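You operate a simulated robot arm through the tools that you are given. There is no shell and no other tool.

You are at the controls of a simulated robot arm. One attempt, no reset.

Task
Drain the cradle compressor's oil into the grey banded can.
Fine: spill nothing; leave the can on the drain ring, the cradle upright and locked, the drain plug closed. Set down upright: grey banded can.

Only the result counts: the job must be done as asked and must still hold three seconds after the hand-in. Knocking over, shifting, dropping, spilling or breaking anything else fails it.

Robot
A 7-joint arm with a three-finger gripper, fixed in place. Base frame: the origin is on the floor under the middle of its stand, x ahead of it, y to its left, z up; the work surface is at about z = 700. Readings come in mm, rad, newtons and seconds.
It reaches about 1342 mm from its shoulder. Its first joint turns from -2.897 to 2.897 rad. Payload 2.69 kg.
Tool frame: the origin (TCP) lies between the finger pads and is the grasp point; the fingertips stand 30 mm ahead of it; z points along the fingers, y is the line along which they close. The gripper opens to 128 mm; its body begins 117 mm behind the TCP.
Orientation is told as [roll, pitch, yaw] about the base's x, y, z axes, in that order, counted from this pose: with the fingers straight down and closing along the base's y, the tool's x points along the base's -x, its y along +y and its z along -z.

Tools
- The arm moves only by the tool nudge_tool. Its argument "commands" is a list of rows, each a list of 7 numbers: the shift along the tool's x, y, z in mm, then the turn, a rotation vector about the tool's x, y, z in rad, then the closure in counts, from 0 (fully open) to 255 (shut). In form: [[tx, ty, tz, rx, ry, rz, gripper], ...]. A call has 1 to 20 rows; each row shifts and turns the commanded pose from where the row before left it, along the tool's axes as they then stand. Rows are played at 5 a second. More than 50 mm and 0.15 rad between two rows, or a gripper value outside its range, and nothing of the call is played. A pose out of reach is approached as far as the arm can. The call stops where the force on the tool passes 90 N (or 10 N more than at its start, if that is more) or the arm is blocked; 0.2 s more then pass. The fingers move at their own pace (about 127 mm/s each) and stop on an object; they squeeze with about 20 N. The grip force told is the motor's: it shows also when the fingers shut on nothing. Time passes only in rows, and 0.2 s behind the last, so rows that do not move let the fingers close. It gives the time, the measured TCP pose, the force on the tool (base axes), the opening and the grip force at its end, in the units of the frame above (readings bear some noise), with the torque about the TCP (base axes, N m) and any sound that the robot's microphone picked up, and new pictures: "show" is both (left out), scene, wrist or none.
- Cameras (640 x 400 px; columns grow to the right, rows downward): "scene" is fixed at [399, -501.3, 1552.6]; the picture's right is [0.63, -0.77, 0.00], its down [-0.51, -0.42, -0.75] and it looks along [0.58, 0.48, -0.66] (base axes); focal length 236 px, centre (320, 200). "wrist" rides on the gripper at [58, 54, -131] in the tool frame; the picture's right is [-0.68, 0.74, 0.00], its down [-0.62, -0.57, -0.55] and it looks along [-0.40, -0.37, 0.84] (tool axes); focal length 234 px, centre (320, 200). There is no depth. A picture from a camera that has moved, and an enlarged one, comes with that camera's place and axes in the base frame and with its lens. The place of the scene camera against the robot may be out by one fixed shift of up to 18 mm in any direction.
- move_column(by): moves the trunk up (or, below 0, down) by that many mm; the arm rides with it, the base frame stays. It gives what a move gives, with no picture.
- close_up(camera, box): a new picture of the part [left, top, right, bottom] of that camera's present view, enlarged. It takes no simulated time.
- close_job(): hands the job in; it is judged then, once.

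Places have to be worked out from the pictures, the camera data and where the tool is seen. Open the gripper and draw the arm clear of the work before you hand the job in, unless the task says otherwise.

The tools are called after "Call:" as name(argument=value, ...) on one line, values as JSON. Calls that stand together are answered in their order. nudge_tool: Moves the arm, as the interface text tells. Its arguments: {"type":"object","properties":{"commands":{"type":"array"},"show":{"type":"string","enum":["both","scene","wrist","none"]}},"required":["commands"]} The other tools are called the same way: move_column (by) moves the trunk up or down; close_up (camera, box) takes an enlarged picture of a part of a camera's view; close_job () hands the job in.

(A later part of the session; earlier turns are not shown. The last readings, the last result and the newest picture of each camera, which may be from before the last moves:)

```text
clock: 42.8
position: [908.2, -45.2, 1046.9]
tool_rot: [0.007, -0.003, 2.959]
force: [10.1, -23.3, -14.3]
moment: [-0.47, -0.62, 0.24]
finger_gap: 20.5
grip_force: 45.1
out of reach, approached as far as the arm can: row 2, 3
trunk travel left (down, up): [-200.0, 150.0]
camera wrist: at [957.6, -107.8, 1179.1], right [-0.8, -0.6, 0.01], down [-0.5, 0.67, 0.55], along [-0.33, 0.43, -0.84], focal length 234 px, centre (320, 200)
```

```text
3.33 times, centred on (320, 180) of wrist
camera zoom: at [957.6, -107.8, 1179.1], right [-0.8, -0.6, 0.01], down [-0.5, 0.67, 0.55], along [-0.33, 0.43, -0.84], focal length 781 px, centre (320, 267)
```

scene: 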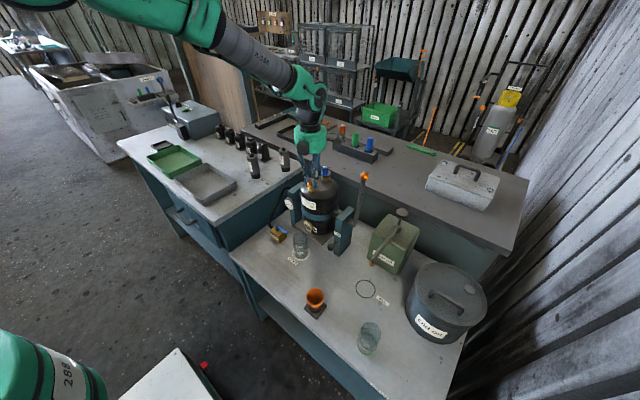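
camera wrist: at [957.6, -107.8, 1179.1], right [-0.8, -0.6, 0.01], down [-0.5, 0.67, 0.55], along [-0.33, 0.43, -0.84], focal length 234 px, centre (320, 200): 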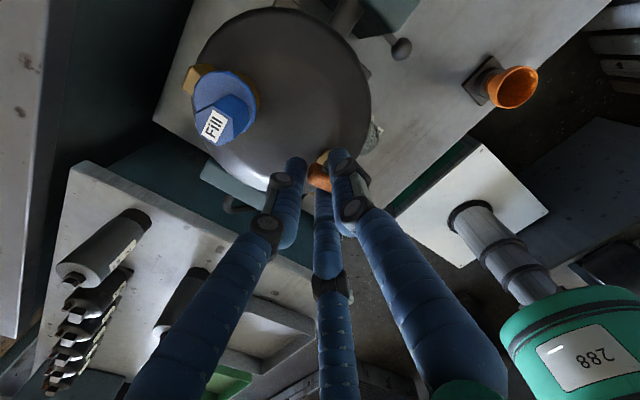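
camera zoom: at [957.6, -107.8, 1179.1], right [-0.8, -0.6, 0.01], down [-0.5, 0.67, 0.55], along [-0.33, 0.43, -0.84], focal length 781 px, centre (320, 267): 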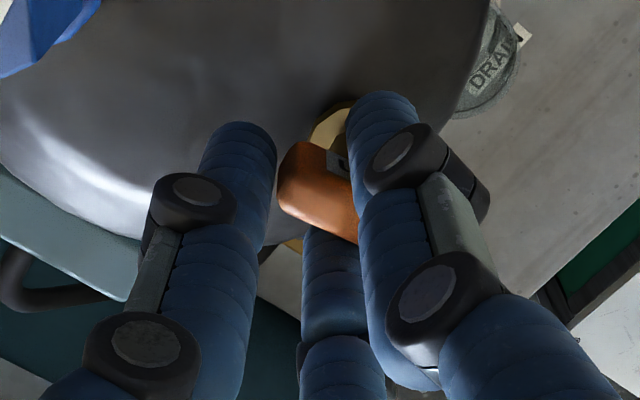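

The wrist reached its limit at yaw ≈2.96, with the handle turned about 80°. I release it and rise to look at the handle.

Call:
nudge_tool(commands=[[0, 0, 0, 0, 0, 0, 200], [0, 0, 0, 0, 0, 0, 150], [0, 0, 0, 0, 0, 0, 130], [0, 0, -30, 0, 0, 0.1, 130], [0, 0, -30, 0, 0, 0.1, 130], [0, 0, 0, 0, 0, 0.1, 130], [0, 0, 0, 0, 0, 0, 130]], show="both")

Call:
close_up(camera="scene", box=[280, 130, 370, 200])

Call:
close_up(camera="wrist", box=[240, 100, 400, 240])

```text
clock: 44.4
position: [909.1, -42.1, 1112.4]
tool_rot: [0.006, 0.002, 2.658]
force: [0.1, -0.7, 0.1]
moment: [-0.01, 0.02, -0.02]
finger_gap: 62.7
grip_force: 0.2
trunk travel left (down, up): [-200.0, 150.0]
camera wrist: at [936.1, -116.3, 1242.8], right [-0.94, -0.34, 0.0], down [-0.28, 0.79, 0.54], along [-0.19, 0.51, -0.84], focal length 234 px, centre (320, 200)
```

scene: 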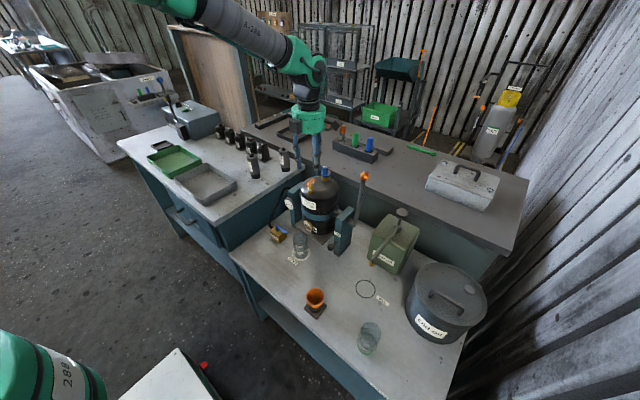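
wrist: 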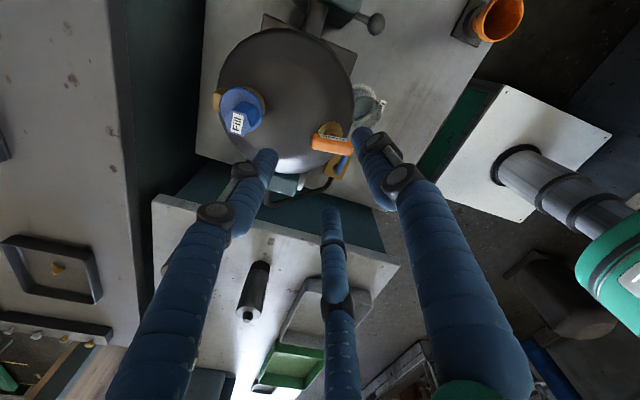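

```text
5.71 times, centred on (325, 165) of scene
camera zoom: at [399.0, -501.3, 1552.6], right [0.63, -0.77, 0.0], down [-0.51, -0.42, -0.75], along [0.58, 0.48, -0.66], focal length 1346 px, centre (291, 400)
```

zoom: 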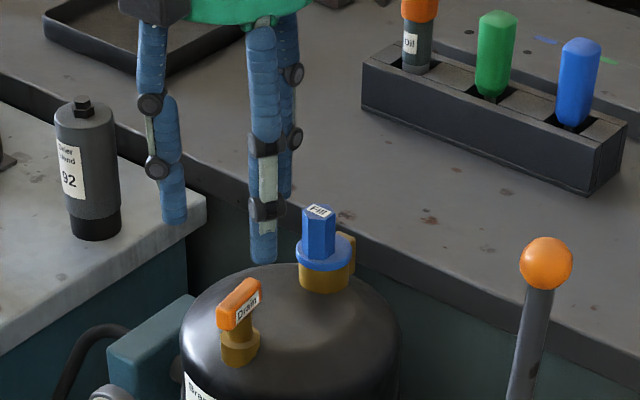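

```text
2.86 times, centred on (320, 170) of wrist
camera zoom: at [936.1, -116.3, 1242.8], right [-0.94, -0.34, 0.0], down [-0.28, 0.79, 0.54], along [-0.19, 0.51, -0.84], focal length 669 px, centre (320, 286)
```

zoom: 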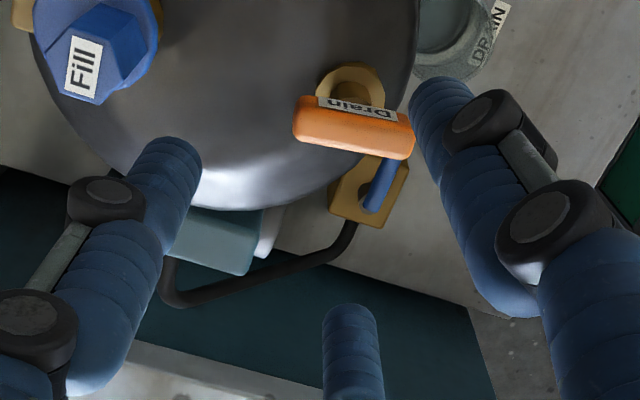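

The handle has turned about 90° and stayed at the same height. To learn whether it goes further or has hit a stop, I unwind the wrist (above everything) to re-grip with a fresh range.

Call:
nudge_tool(commands=[[0, 0, 0, 0, 0, 0.148, 130], [0, 0, 0, 0, 0, 0.148, 130], [0, 0, 0, 0, 0, 0.148, 130], [0, 0, 0, 0, 0, 0.148, 130], [0, 0, 0, 0, 0, 0.148, 130], [0, 0, 0, 0, 0, 0.148, 130], [0, 0, 0, 0, 0, 0.148, 130], [0, 0, 0, 0, 0, 0.148, 130], [0, 0, 0, 0, 0, 0.148, 130], [0, 0, 0, 0, 0, 0.148, 130], [0, 0, 0, 0, 0, 0.148, 130], [0, 0, 0, 0, 0, 0.148, 130], [0, 0, 0, 0, 0, 0.148, 130], [0, 0, 0, 0, 0, 0.148, 130], [0, 0, 0, 0, 0, 0.148, 130], [0, 0, 0, 0, 0, 0.148, 130], [0, 0, 0, 0, 0, 0.148, 130], [11, -14.5, 0, 0, 0, 0, 130], [0, 0, 0, 0, 0, 0, 130]], show="both")

Call:
close_up(camera="wrist", box=[240, 100, 400, 240])

```text
clock: 48.4
position: [899.7, -58.8, 1112.0]
tool_rot: [-0.006, 0.002, 0.143]
force: [-0.1, -1.3, 0.2]
moment: [0.04, -0.02, -0.03]
finger_gap: 62.8
grip_force: 0.1
trunk travel left (down, up): [-200.0, 150.0]
camera wrist: at [834.3, -12.5, 1242.8], right [0.57, 0.82, 0.0], down [0.69, -0.47, 0.55], along [0.45, -0.32, -0.83], focal length 234 px, centre (320, 200)
```

scene: 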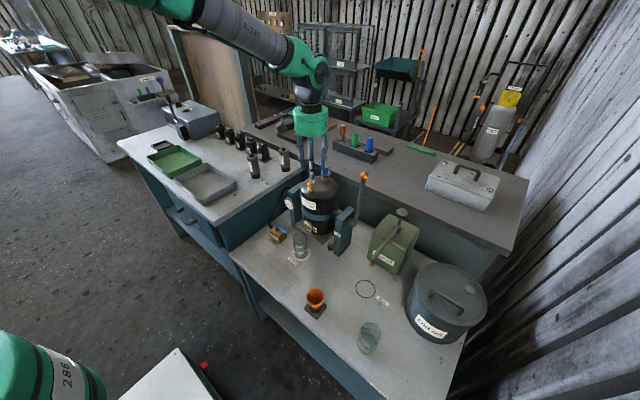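
wrist: 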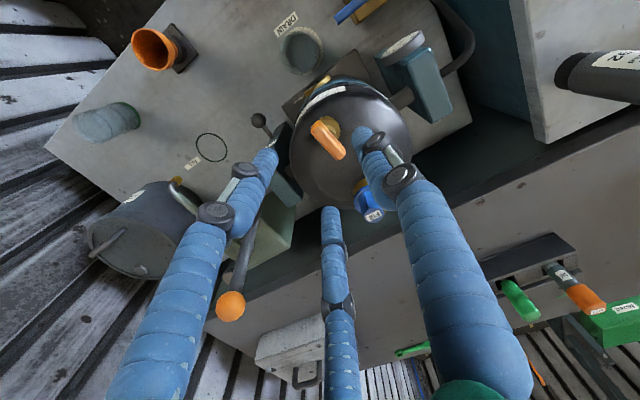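

```text
2.86 times, centred on (320, 170) of wrist
camera zoom: at [834.3, -12.5, 1242.8], right [0.57, 0.82, 0.0], down [0.69, -0.47, 0.55], along [0.45, -0.32, -0.83], focal length 669 px, centre (320, 286)
```

zoom: 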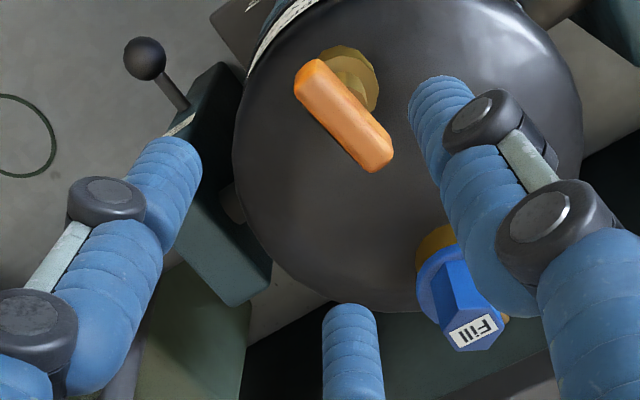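

The bar now lies along x, so about 90° of rotation. I lower around it again, grip, and test gently for further rotation.

Call:
nudge_tool(commands=[[0, 1.3, 0, 0, 0, 0, 150], [0, 0, 21, 0, 0, 0, 150], [0, 0, 21, 0, 0, 0, 150], [0, 0, 21, 0, 0, 0, 150], [0, 0, 0, 0, 0, 0, 170], [0, 0, 0, 0, 0, 0, 190], [0, 0, 0, 0, 0, 0, 210], [0, 0, 0, 0, 0, 0, 225], [0, 0, 0, 0, 0, 0, 225]], show="both")

Call:
close_up(camera="wrist", box=[240, 120, 400, 240])

```text
clock: 50.4
position: [898.8, -55.3, 1048.6]
tool_rot: [-0.007, 0.002, 0.142]
force: [-1.3, 18.6, -2.9]
moment: [0.49, 0.12, -0.05]
finger_gap: 27.6
grip_force: 9.5
trunk travel left (down, up): [-200.0, 150.0]
camera wrist: at [834.5, -9.2, 1178.7], right [0.56, 0.83, -0.01], down [0.69, -0.47, 0.55], along [0.45, -0.32, -0.83], focal length 234 px, centre (320, 200)
```

scene: 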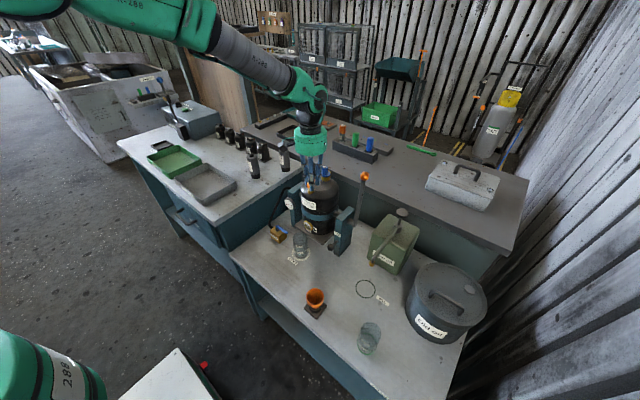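
wrist: 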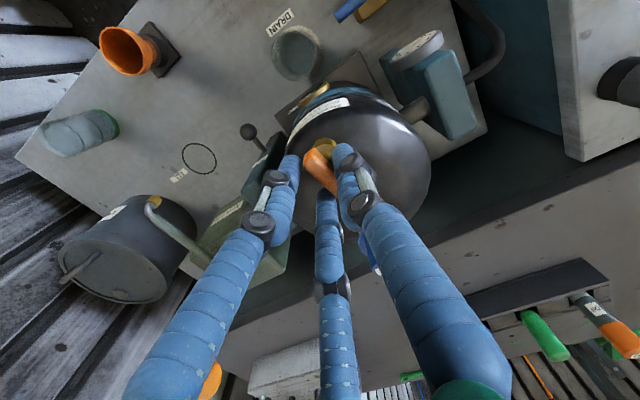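

```text
3.33 times, centred on (320, 180) of wrist
camera zoom: at [834.5, -9.2, 1178.7], right [0.56, 0.83, -0.01], down [0.69, -0.47, 0.55], along [0.45, -0.32, -0.83], focal length 781 px, centre (320, 267)
```

zoom: 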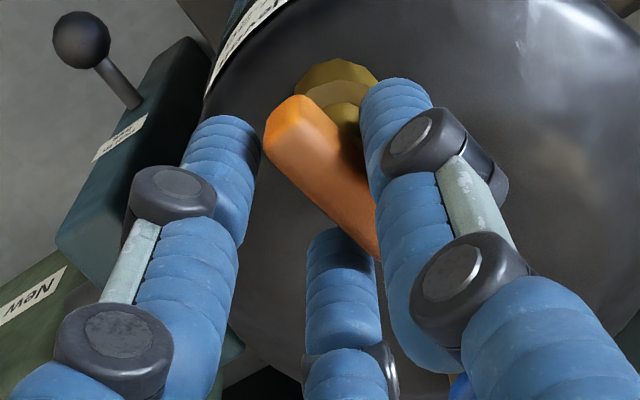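

The thumb touched first (18.6 N in +y); I shift about 2 mm in +y and complete the grip.

Call:
nudge_tool(commands=[[0, 2, 0, 0, 0, 0, 225], [0, 0, 0, 0, 0, 0, 235], [0, 0, 0, 0, 0, 0, 235]], show="none")

```text
clock: 51.2
position: [898.9, -53.7, 1047.8]
tool_rot: [-0.005, 0.003, 0.145]
force: [-2.2, 23.6, -4.7]
moment: [0.87, 0.27, 0.01]
finger_gap: 23.3
grip_force: 45.1
trunk travel left (down, up): [-200.0, 150.0]
```

Call:
nudge_tool(commands=[[0, 2, 0, 0, 0, 0, 235], [0, 0, 0, 0, 0, 0, 235]], show="none")

```text
clock: 51.8
position: [898.6, -54.3, 1047.9]
tool_rot: [-0.007, 0.002, 0.144]
force: [1.5, 10.9, -7.5]
moment: [0.52, 0.07, 0.02]
finger_gap: 23.2
grip_force: 45.0
trunk travel left (down, up): [-200.0, 150.0]
```

Now a single test step of 0.12 rad further counter-clockwise, watching the torque.

Call:
nudge_tool(commands=[[-0.7, 0.5, 0, 0, 0, -0.12, 235], [0, 0, 0, 0, 0, 0, 235]], show="none")

```text
clock: 52.4
position: [899.8, -53.5, 1046.8]
tool_rot: [-0.004, 0.003, 0.264]
force: [1.4, -2.2, -9.4]
moment: [0.23, 0.08, 0.03]
finger_gap: 23.2
grip_force: 45.1
trunk travel left (down, up): [-200.0, 150.0]
```

Call:
nudge_tool(commands=[[-0.8, 0.05, 0, 0, 0, -0.14, 235], [-0.8, 0.05, 0, 0, 0, -0.14, 235], [0, 0, 0, 0, 0, 0, 235]], show="both")

Call:
close_up(camera="wrist", box=[240, 120, 400, 240])

Call:
close_up(camera="scene", box=[280, 130, 370, 200])

```text
clock: 53.2
position: [900.9, -53.4, 1048.0]
tool_rot: [-0.006, 0.004, 0.544]
force: [-2.0, -11.9, -8.6]
moment: [-0.28, 0.7, 0.01]
finger_gap: 22.7
grip_force: 44.8
trunk travel left (down, up): [-200.0, 150.0]
camera wrist: at [824.0, -35.8, 1178.8], right [0.2, 0.98, -0.01], down [0.82, -0.16, 0.55], along [0.54, -0.11, -0.84], focal length 234 px, centre (320, 200)
```

scene: 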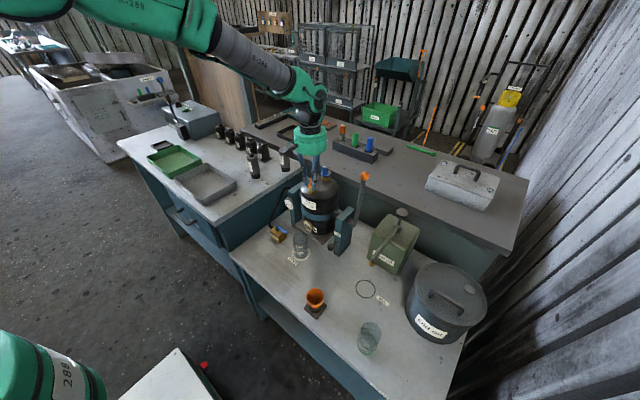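
wrist: 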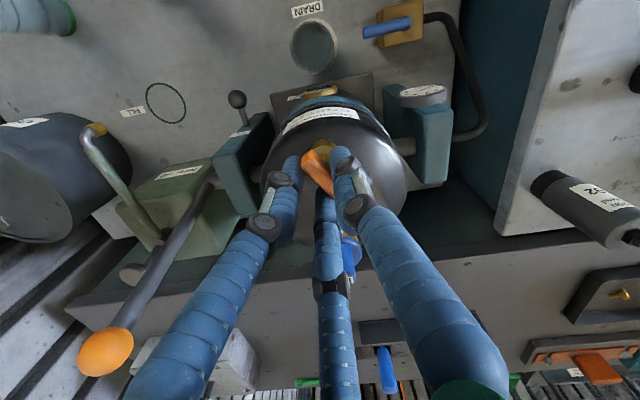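

```text
3.33 times, centred on (320, 180) of wrist
camera zoom: at [824.0, -35.8, 1178.8], right [0.2, 0.98, -0.01], down [0.82, -0.16, 0.55], along [0.54, -0.11, -0.84], focal length 781 px, centre (320, 267)
```

zoom: 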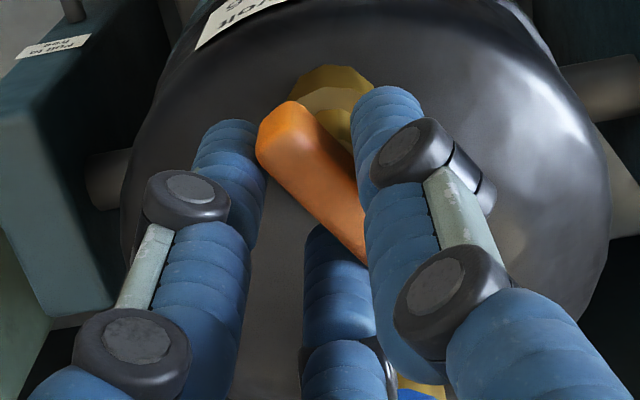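

```text
5.71 times, centred on (325, 165) of scene
camera zoom: at [399.0, -501.3, 1552.6], right [0.63, -0.77, 0.0], down [-0.51, -0.42, -0.75], along [0.58, 0.48, -0.66], focal length 1346 px, centre (291, 400)
```

zoom: 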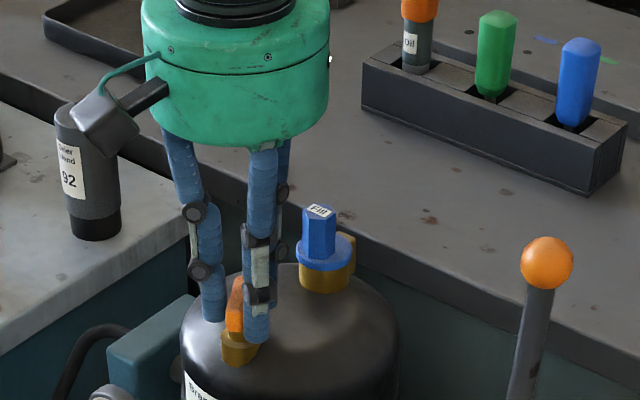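

It still turns freely, so no stop at a quarter turn. I keep turning with force relief, watching for a stop or a sound.

Call:
nudge_tool(commands=[[0.6, -0.8, 0, 0, 0, 0, 235], [-0.8, 0.0, 0, 0, 0, -0.14, 235], [-0.8, 0.0, 0, 0, 0, -0.14, 235], [-0.8, 0.0, 0, 0, 0, -0.14, 235], [0, 0, 0, 0, 0, 0, 235]], show="none")

```text
clock: 54.4
position: [902.2, -52.2, 1047.9]
tool_rot: [-0.002, 0.005, 0.964]
force: [-4.8, -8.0, -11.4]
moment: [-0.6, 0.72, 0.04]
finger_gap: 22.9
grip_force: 44.9
trunk travel left (down, up): [-200.0, 150.0]
```

Call:
nudge_tool(commands=[[0.9, 0, 0.8, 0, 0, 0, 235], [-0.8, 0.0, 0, 0, 0, -0.14, 235], [-0.8, 0.0, 0, 0, 0, -0.14, 235], [-0.8, 0.0, 0, 0, 0, -0.14, 235], [0, 0, 0, 0, 0, 0, 235]], show="scene")

Call:
close_up(camera="scene", box=[280, 130, 370, 200])

```text
clock: 55.6
position: [903.6, -51.2, 1049.0]
tool_rot: [-0.002, 0.004, 1.385]
force: [-3.2, -4.3, -2.5]
moment: [-0.32, 0.34, 0.02]
finger_gap: 22.7
grip_force: 45.1
trunk travel left (down, up): [-200.0, 150.0]
```

scene: 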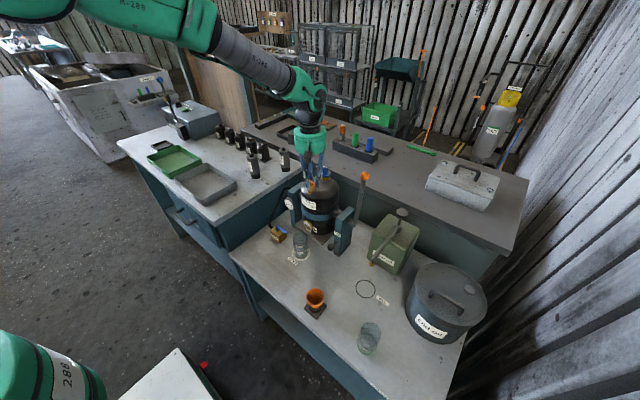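

```text
5.71 times, centred on (325, 165) of scene
camera zoom: at [399.0, -501.3, 1552.6], right [0.63, -0.77, 0.0], down [-0.51, -0.42, -0.75], along [0.58, 0.48, -0.66], focal length 1346 px, centre (291, 400)
```

zoom: 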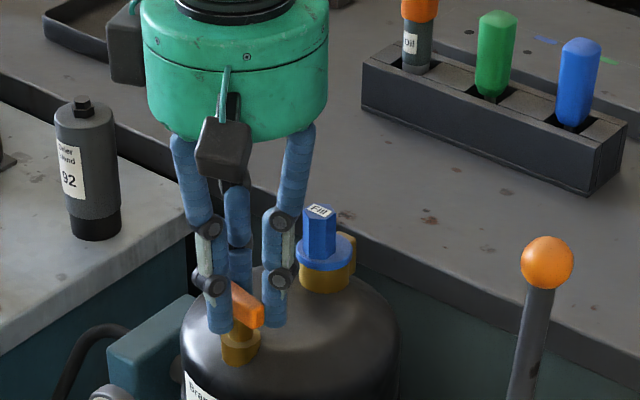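

Call:
nudge_tool(commands=[[0.4, 0.3, 0, 0, 0, 0, 235], [-0.8, 0.0, 0, 0, 0, -0.14, 235], [-0.8, 0.0, 0, 0, 0, -0.14, 235], [-0.8, 0.0, 0, 0, 0, -0.14, 235], [0, 0, 0, 0, 0, 0, 235]], show="none")

```text
clock: 56.8
position: [905.1, -51.1, 1048.4]
tool_rot: [-0.001, 0.007, 1.803]
force: [24.2, -14.5, -4.0]
moment: [-0.78, -0.66, -1.8]
finger_gap: 26.8
grip_force: 45.2
trunk travel left (down, up): [-200.0, 150.0]
```

A stop: torque jumped to 1.8 N·m and the bar turned in the grip, so the plug is fully open at about half a turn. I ease back to relax, then release and rise.

Call:
nudge_tool(commands=[[1.2, 0, 0, 0, 0, 0.14, 235], [0, 0, 0, 0, 0, 0, 220], [0, 0, 0, 0, 0, 0, 190], [0, 0, 0, 0, 0, 0, 140], [0, 0, 0, 0, 0, 0, 120], [0, 0, -30, 0, 0, 0, 120], [0, 0, -40, 0, 0, 0, 120], [0, 0, 0, 0, 0, 0, 120]], show="both")

Call:
close_up(camera="scene", box=[280, 130, 370, 200])

Call:
close_up(camera="wrist", box=[240, 80, 400, 220])

```text
clock: 58.6
position: [903.8, -49.5, 1119.2]
tool_rot: [0.0, 0.006, 1.664]
force: [0.3, 0.6, 0.4]
moment: [-0.01, -0.01, 0.01]
finger_gap: 67.9
grip_force: 0.1
trunk travel left (down, up): [-200.0, 150.0]
camera wrist: at [855.8, -110.1, 1250.3], right [-0.8, 0.61, 0.0], down [0.51, 0.67, 0.54], along [0.33, 0.43, -0.84], focal length 234 px, centre (320, 200)
```

scene: 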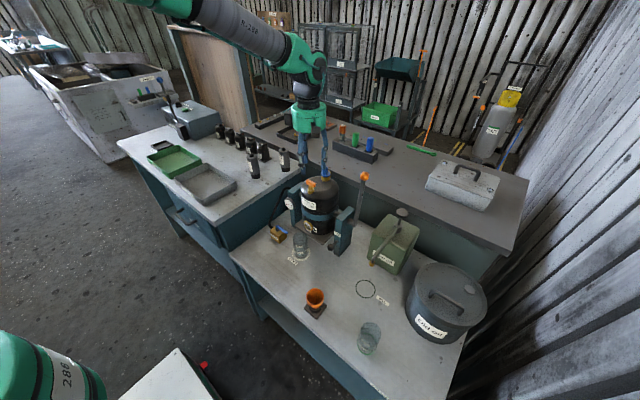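
wrist: 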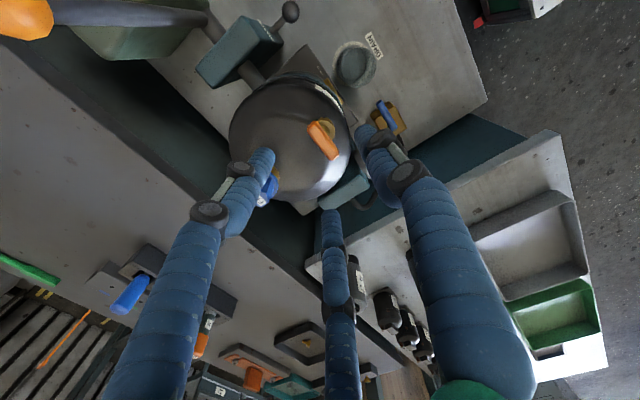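

```text
5.71 times, centred on (325, 165) of scene
camera zoom: at [399.0, -501.3, 1552.6], right [0.63, -0.77, 0.0], down [-0.51, -0.42, -0.75], along [0.58, 0.48, -0.66], focal length 1346 px, centre (291, 400)
```

zoom: 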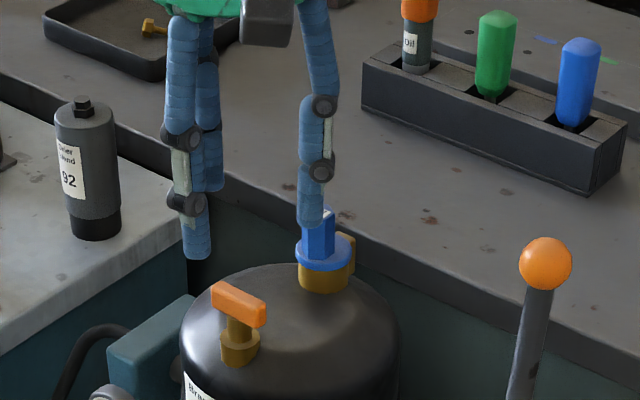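

```text
2.86 times, centred on (320, 150) of wrist
camera zoom: at [855.8, -110.1, 1250.3], right [-0.8, 0.61, 0.0], down [0.51, 0.67, 0.54], along [0.33, 0.43, -0.84], focal length 669 px, centre (320, 343)
```

zoom: 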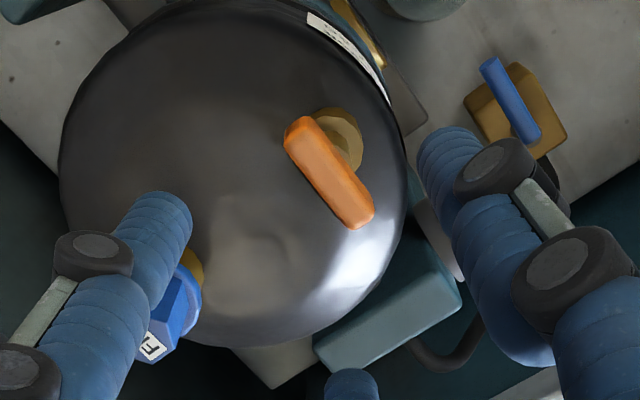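

The drain handle has turned a half turn and is open. Next is the lock knob ("Pull to free") at about (859,-171,803): I rise and move in front of the right post to look at it.

Call:
nudge_tool(commands=[[0, 0, -40, 0, 0, 0, 120], [0, 0, -25, 0, 0, 0.093, 120], [30, 29, 0, 0, 0, 0, 120], [30, 29, 0, 0, 0, 0, 120], [30, 29, 0, 0, 0, 0, 120], [31, 29, 0, 0, 0, 0, 120], [0, 0, 40, 0.1, 0, 0, 140], [0, 0, 40, 0.1, 0, 0, 155], [0, 0, 40, 0.1, 0, 0, 155], [0, 0, 40, 0, 0, 0, 155], [0, 0, 0, 0, 0, 0, 155]], show="both")

Call:
close_up(camera="wrist", box=[160, 60, 480, 260])

```text
clock: 61.0
position: [811.9, -171.9, 1025.8]
tool_rot: [-0.298, 0.007, 1.568]
force: [0.5, -0.1, -1.3]
moment: [0.02, 0.01, 0.03]
finger_gap: 50.2
grip_force: 0.1
trunk travel left (down, up): [-200.0, 150.0]
camera wrist: at [722.1, -228.1, 1135.4], right [-0.7, 0.68, -0.22], down [0.38, 0.62, 0.69], along [0.6, 0.4, -0.69], focal length 234 px, centre (320, 200)
```

scene: 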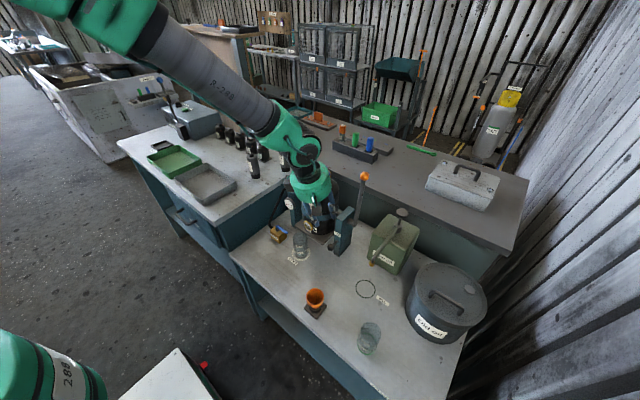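
wrist: 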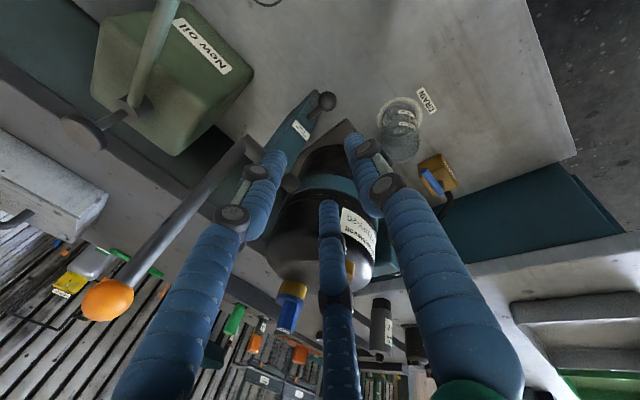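

```text
2.00 times, centred on (320, 160) of wrist
camera zoom: at [722.1, -228.1, 1135.4], right [-0.7, 0.68, -0.22], down [0.38, 0.62, 0.69], along [0.6, 0.4, -0.69], focal length 468 px, centre (320, 280)
```

zoom: 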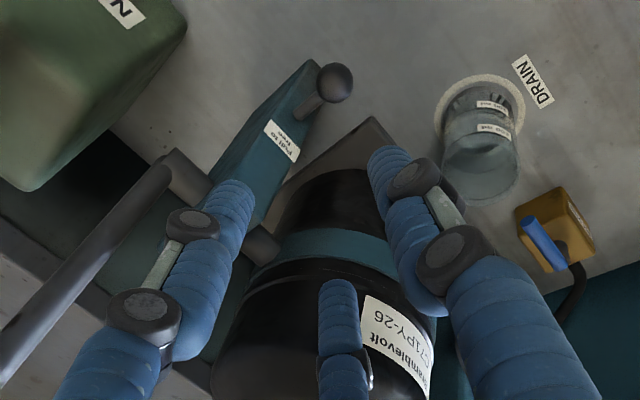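

The knob's ball is at about (862,-172.5,803), radius 12, with the post's face at x≈900. I lower along the tilted tool axis to a pre-grasp just above it with a 42 mm opening.

Call:
nudge_tool(commands=[[0.5, 4.4, 39.4, 0, 0, 0, 170], [0.5, 4.4, 39.4, 0, 0, 0, 170], [0.5, 4.4, 39.4, 0, 0, 0, 170], [0.5, 4.4, 39.4, 0, 0, 0, 170], [0, 0, 0, 0, 0, 0, 170]], show="both")

Call:
close_up(camera="wrist", box=[220, 80, 420, 240])

Call:
close_up(camera="scene", box=[280, 160, 400, 260])

```text
clock: 62.2
position: [840.5, -175.4, 868.8]
tool_rot: [-0.3, 0.004, 1.57]
force: [-0.3, -0.1, -0.9]
moment: [0.01, 0.04, -0.01]
finger_gap: 42.6
grip_force: 0.0
trunk travel left (down, up): [-200.0, 150.0]
camera wrist: at [751.1, -231.8, 979.1], right [-0.7, 0.68, -0.22], down [0.38, 0.62, 0.69], along [0.6, 0.4, -0.69], focal length 234 px, centre (320, 200)
```

scene: 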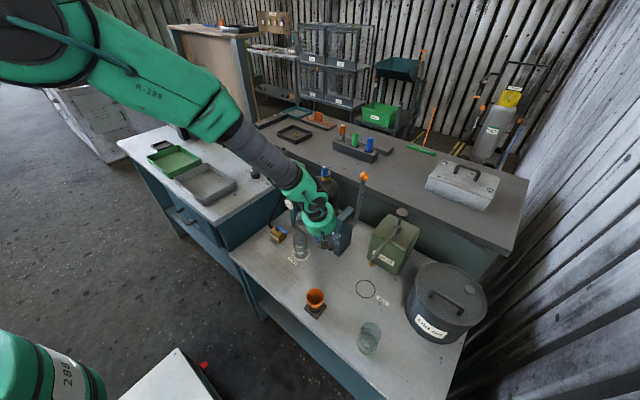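
wrist: 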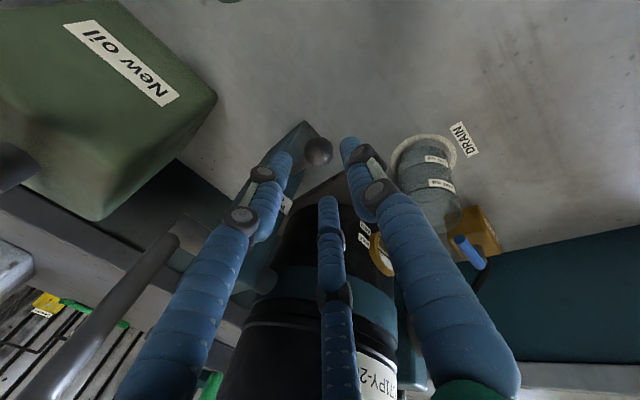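

```text
2.50 times, centred on (320, 160) of wrist
camera zoom: at [751.1, -231.8, 979.1], right [-0.7, 0.68, -0.22], down [0.38, 0.62, 0.69], along [0.6, 0.4, -0.69], focal length 585 px, centre (320, 300)
```

zoom: 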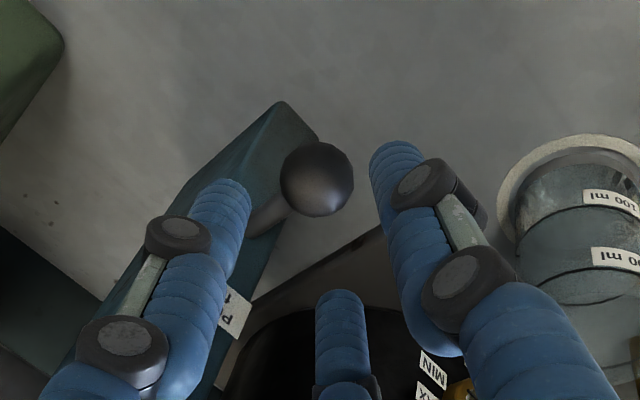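

```text
4.00 times, centred on (340, 210) of scene
camera zoom: at [399.0, -501.3, 1552.6], right [0.63, -0.77, 0.0], down [-0.51, -0.42, -0.75], along [0.58, 0.48, -0.66], focal length 942 px, centre (240, 160)
```

zoom: 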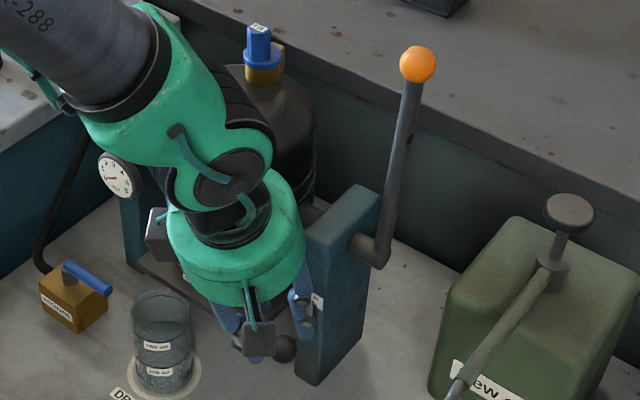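

Alignment is good (ball at (862,-173.5,803)). I advance 60 mm along the tool axis to straddle the ball, then close gently.

Call:
nudge_tool(commands=[[0, 0, 20, 0, 0, 0, 170], [0, 0, 20, 0, 0, 0, 170], [0, 0, 18, 0, 0, 0, 170], [0, 0, 0, 0, 0, 0, 170]], show="both")

Call:
close_up(camera="wrist", box=[240, 100, 400, 240])

Call:
close_up(camera="scene", box=[290, 180, 390, 260])

```text
clock: 63.2
position: [856.6, -175.5, 815.5]
tool_rot: [-0.301, 0.004, 1.57]
force: [0.2, -0.5, -0.4]
moment: [0.02, 0.0, 0.01]
finger_gap: 42.5
grip_force: 0.1
trunk travel left (down, up): [-200.0, 150.0]
camera wrist: at [767.7, -231.6, 924.3], right [-0.7, 0.68, -0.22], down [0.38, 0.62, 0.69], along [0.6, 0.4, -0.69], focal length 234 px, centre (320, 200)
```

scene: 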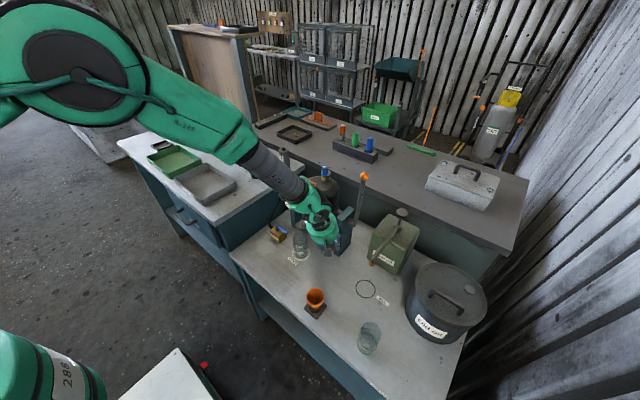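
wrist: 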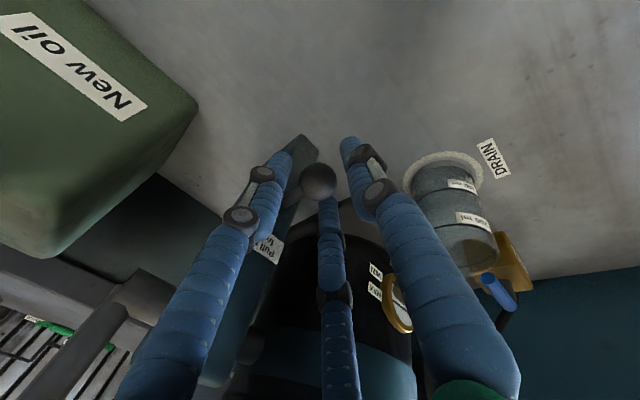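

```text
2.86 times, centred on (320, 170) of wrist
camera zoom: at [767.7, -231.6, 924.3], right [-0.7, 0.68, -0.22], down [0.38, 0.62, 0.69], along [0.6, 0.4, -0.69], focal length 669 px, centre (320, 286)
```

zoom: 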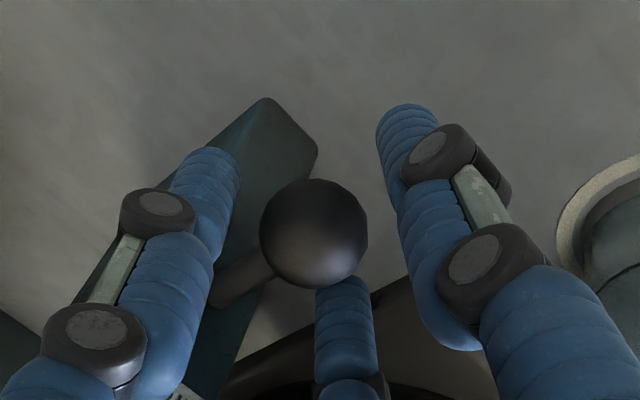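

```text
5.00 times, centred on (340, 220) of scene
camera zoom: at [399.0, -501.3, 1552.6], right [0.63, -0.77, 0.0], down [-0.51, -0.42, -0.75], along [0.58, 0.48, -0.66], focal length 1178 px, centre (220, 100)
```

zoom: 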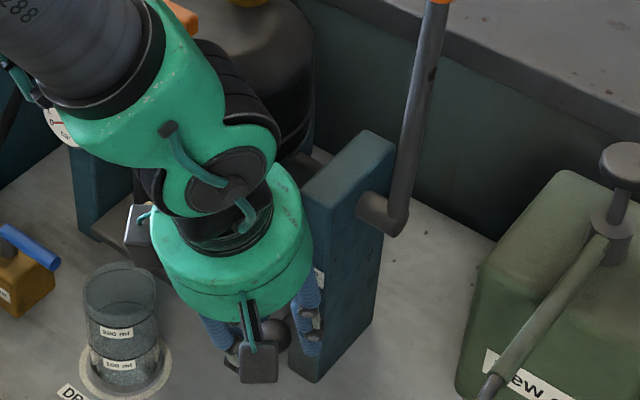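

The ball is centred between the fingers. Closing on it now.

Call:
nudge_tool(commands=[[0, 0, 0, 0, 0, 0, 185], [0, 0, 0, 0, 0, 0, 195], [0, 0, 0, 0, 0, 0, 205], [0, 0, 0, 0, 0, 0, 215], [0, 0, 0, 0, 0, 0, 215]], show="none")

Call:
close_up(camera="wrist", box=[240, 100, 400, 240])

```text
clock: 64.4
position: [855.7, -176.2, 814.2]
tool_rot: [-0.301, 0.005, 1.569]
force: [1.2, 3.7, 0.6]
moment: [0.07, -0.02, 0.02]
finger_gap: 29.2
grip_force: 7.2
trunk travel left (down, up): [-200.0, 150.0]
```

```text
2.86 times, centred on (320, 170) of wrist
camera zoom: at [767.5, -231.4, 924.6], right [-0.7, 0.68, -0.22], down [0.38, 0.62, 0.69], along [0.6, 0.4, -0.69], focal length 669 px, centre (320, 286)
```

zoom: 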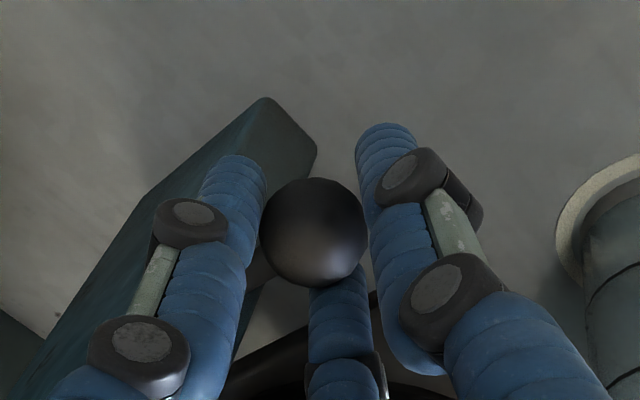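

The fingers touch the ball (29 mm). I firm the grip and pull along -x in small steps, watching the force.

Call:
nudge_tool(commands=[[0, 0, 0, 0, 0, 0, 240], [0, 0, 0, 0, 0, 0, 240], [0, 2.87, -0.88, 0, 0, 0, 240], [0, 2.87, -0.88, 0, 0, 0, 240], [0, 0, 0, 0, 0, 0, 240]], show="none")

```text
clock: 65.6
position: [851.6, -176.0, 815.5]
tool_rot: [-0.302, 0.006, 1.57]
force: [0.1, -2.3, 2.9]
moment: [-0.05, 0.06, 0.0]
finger_gap: 26.7
grip_force: 45.3
trunk travel left (down, up): [-200.0, 150.0]
```

Call:
nudge_tool(commands=[[0, 3.82, -1.17, 0, 0, 0, 240], [0, 3.82, -1.17, 0, 0, 0, 240], [0, 3.82, -1.17, 0, 0, 0, 240], [0, 0, 0, 0, 0, 0, 240]], show="both")

Call:
close_up(camera="wrist", box=[240, 100, 400, 240])

Call:
close_up(camera="scene", box=[290, 180, 390, 260])

```text
clock: 66.6
position: [838.9, -174.2, 815.7]
tool_rot: [-0.3, 0.006, 1.569]
force: [0.0, -5.6, 3.0]
moment: [-0.13, -0.08, -0.05]
finger_gap: 26.7
grip_force: 45.3
trunk travel left (down, up): [-200.0, 150.0]
camera wrist: at [749.8, -231.4, 924.9], right [-0.7, 0.68, -0.22], down [0.38, 0.62, 0.69], along [0.6, 0.4, -0.69], focal length 234 px, centre (320, 200)
```

scene: 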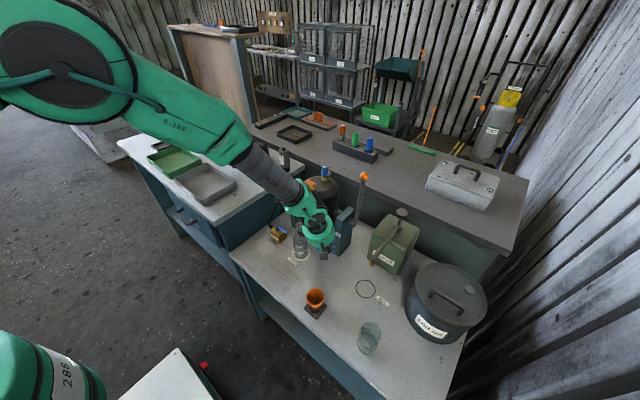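
wrist: 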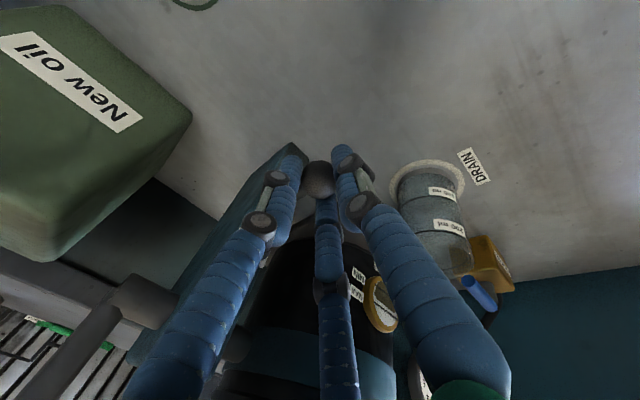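

```text
2.86 times, centred on (320, 170) of wrist
camera zoom: at [749.8, -231.4, 924.9], right [-0.7, 0.68, -0.22], down [0.38, 0.62, 0.69], along [0.6, 0.4, -0.69], focal length 669 px, centre (320, 286)
```

zoom: 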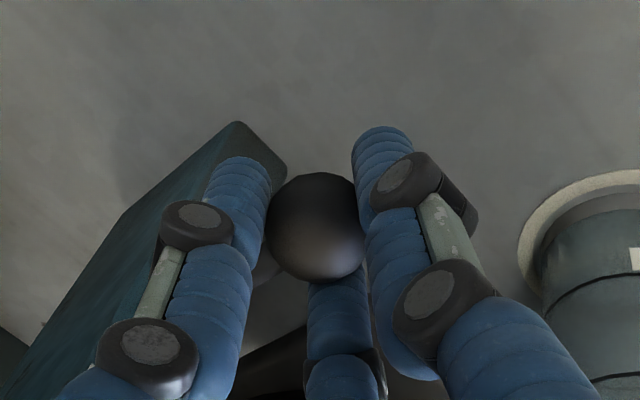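

```text
5.00 times, centred on (340, 220) of scene
camera zoom: at [399.0, -501.3, 1552.6], right [0.63, -0.77, 0.0], down [-0.51, -0.42, -0.75], along [0.58, 0.48, -0.66], focal length 1178 px, centre (220, 100)
```

zoom: 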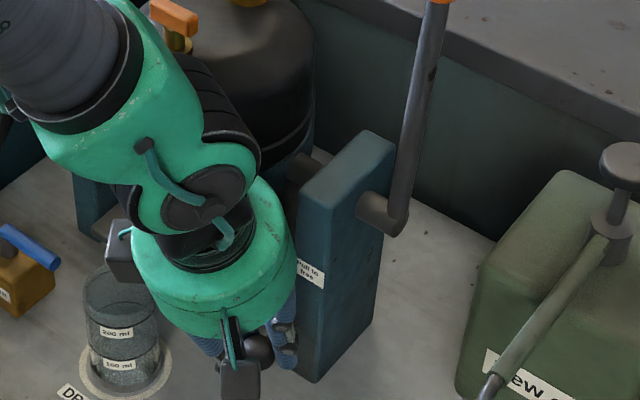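

The knob has come out about 18 mm with no resistance. I continue pulling until a stop or click.

Call:
nudge_tool(commands=[[0, 2.87, -0.88, 0, 0, 0, 240], [0, 2.87, -0.88, 0, 0, 0, 240], [0, 0, 0, 0, 0, 0, 240]], show="none")

```text
clock: 67.4
position: [834.4, -175.4, 814.8]
tool_rot: [-0.3, 0.009, 1.569]
force: [7.3, -8.3, -0.7]
moment: [-0.1, -0.27, -0.02]
finger_gap: 26.5
grip_force: 44.6
trunk travel left (down, up): [-200.0, 150.0]
```

Call:
nudge_tool(commands=[[0, 2.4, -0.73, 0, 0, 0, 240], [0, 0, 0, 0, 0, 0, 240]], show="none")

```text
clock: 68.0
position: [833.5, -175.6, 816.0]
tool_rot: [-0.301, 0.007, 1.57]
force: [30.4, -4.4, -8.6]
moment: [-0.1, -0.91, -0.01]
finger_gap: 26.6
grip_force: 44.9
trunk travel left (down, up): [-200.0, 150.0]
```

A hard stop at about 23 mm of travel. I relax slightly and open the fingers to see whether the knob stays out.

Call:
nudge_tool(commands=[[0, -2.4, 0.73, 0, 0, 0, 240], [0, 0, 0, 0, 0, 0, 200], [0, 0, 0, 0, 0, 0, 170], [0, 0, 0, 0, 0, 0, 165], [0, 0, 0, 0, 0, 0, 165]], show="both")

Call:
close_up(camera="wrist", box=[240, 100, 400, 240])

```text
clock: 69.2
position: [832.7, -174.1, 815.2]
tool_rot: [-0.3, 0.005, 1.569]
force: [0.0, -0.7, 0.2]
moment: [0.0, 0.01, -0.01]
finger_gap: 45.1
grip_force: 0.0
trunk travel left (down, up): [-200.0, 150.0]
camera wrist: at [743.7, -230.7, 924.4], right [-0.7, 0.68, -0.22], down [0.38, 0.62, 0.69], along [0.6, 0.4, -0.69], focal length 234 px, centre (320, 200)
```

scene: 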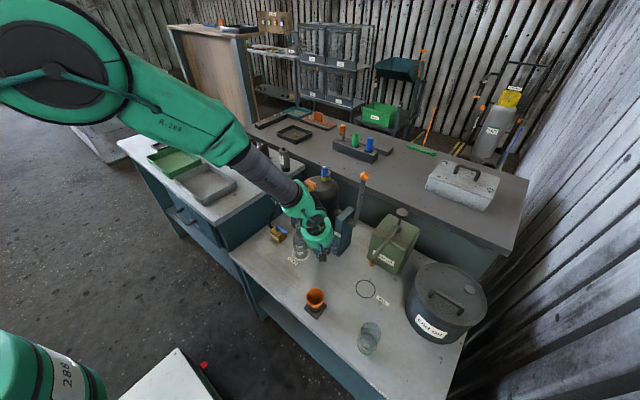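
wrist: 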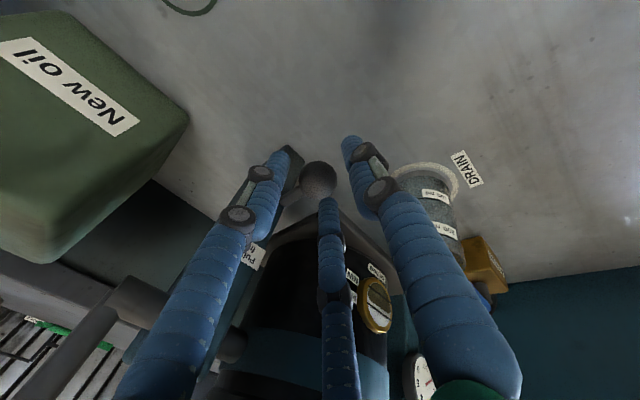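

```text
2.86 times, centred on (320, 170) of wrist
camera zoom: at [743.7, -230.7, 924.4], right [-0.7, 0.68, -0.22], down [0.38, 0.62, 0.69], along [0.6, 0.4, -0.69], focal length 669 px, centre (320, 286)
```

zoom: 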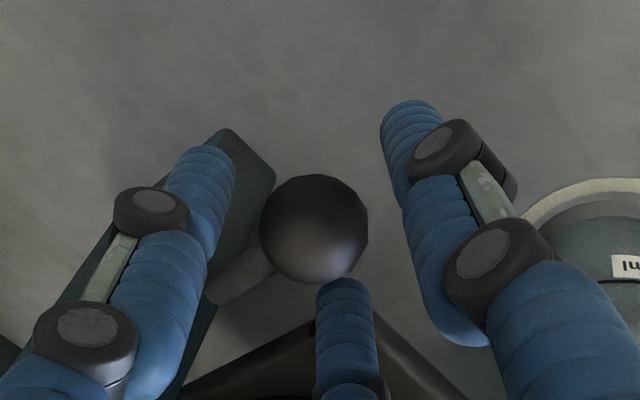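

The knob stays out, so the cradle is unlocked. I withdraw along the tool axis, straighten up, and rise to look at the lever's orange ball.

Call:
nudge_tool(commands=[[0, 0, -20, 0, 0, 0, 150], [0, 0, -30, 0, 0, 0, 130], [0, 0, -40, 0, 0, 0, 110], [0, 0, -40, 0, 0, 0, 110], [0, 0, 0, -0.1, 0, 0, 110], [0, 0, 0, -0.1, 0, 0, 110], [0, 0, 0, -0.1, 0, 0, 110], [0, 0, -45, 0, 0, 0, 110], [0, 0, -45, 0, 0, 0, 110], [0, 0, -45, 0, 0, 0, 110], [0, 0, -45, 0, 0, 0, 110], [0, 0, -45, 0, 0, 0, 110], [0, 0, -45, 0, 0, 0, 110], [21, -30, 0, 0, 0, 0, 110], [21, -30, 0, 0, 0, 0, 110], [0, -30, 0, 0, 0, 0, 110], [0, 0, 0, 0, 0, 0, 110]], show="both")

Call:
close_up(camera="wrist", box=[200, 60, 440, 220])

Call:
close_up(camera="scene", box=[280, 150, 400, 270])

```text
clock: 72.8
position: [884.8, -213.9, 1211.7]
tool_rot: [0.001, 0.006, 1.568]
force: [-0.2, 0.5, -0.5]
moment: [-0.02, 0.03, -0.02]
finger_gap: 73.1
grip_force: 0.1
trunk travel left (down, up): [-200.0, 150.0]
camera wrist: at [832.1, -269.7, 1341.4], right [-0.74, 0.68, 0.0], down [0.57, 0.62, 0.54], along [0.37, 0.4, -0.84], focal length 234 px, centre (320, 200)
```

scene: 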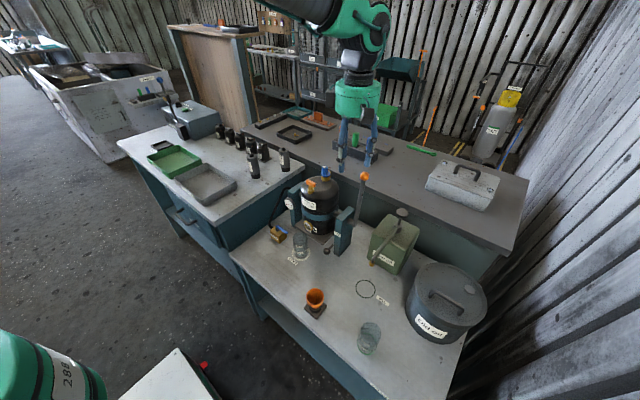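
wrist: 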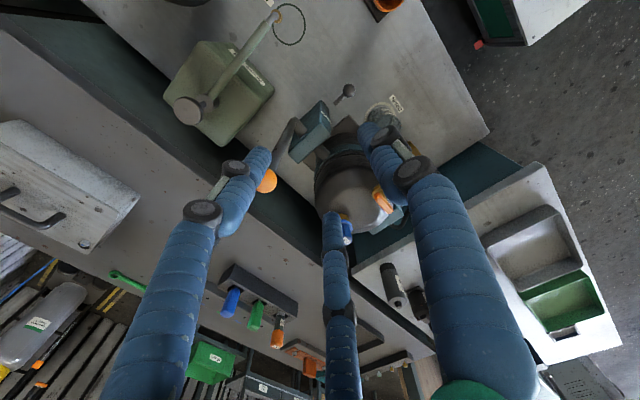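

```text
2.50 times, centred on (320, 140) of wrist
camera zoom: at [832.1, -269.7, 1341.4], right [-0.74, 0.68, 0.0], down [0.57, 0.62, 0.54], along [0.37, 0.4, -0.84], focal length 585 px, centre (320, 350)
```

zoom: 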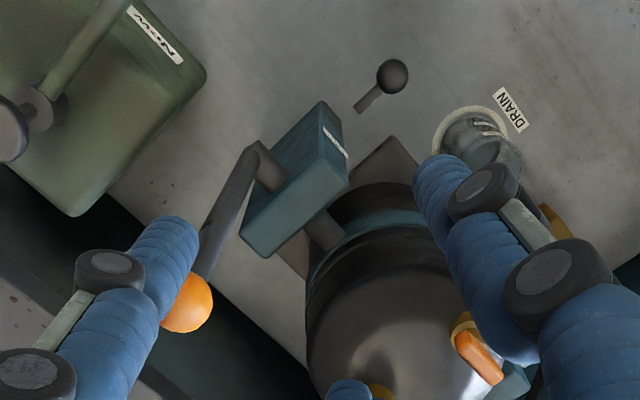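

```text
3.33 times, centred on (340, 210) of scene
camera zoom: at [399.0, -501.3, 1552.6], right [0.63, -0.77, 0.0], down [-0.51, -0.42, -0.75], along [0.58, 0.48, -0.66], focal length 785 px, centre (253, 167)
```

zoom: 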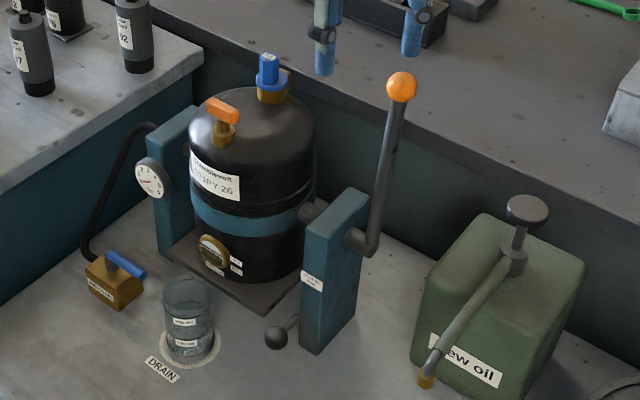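

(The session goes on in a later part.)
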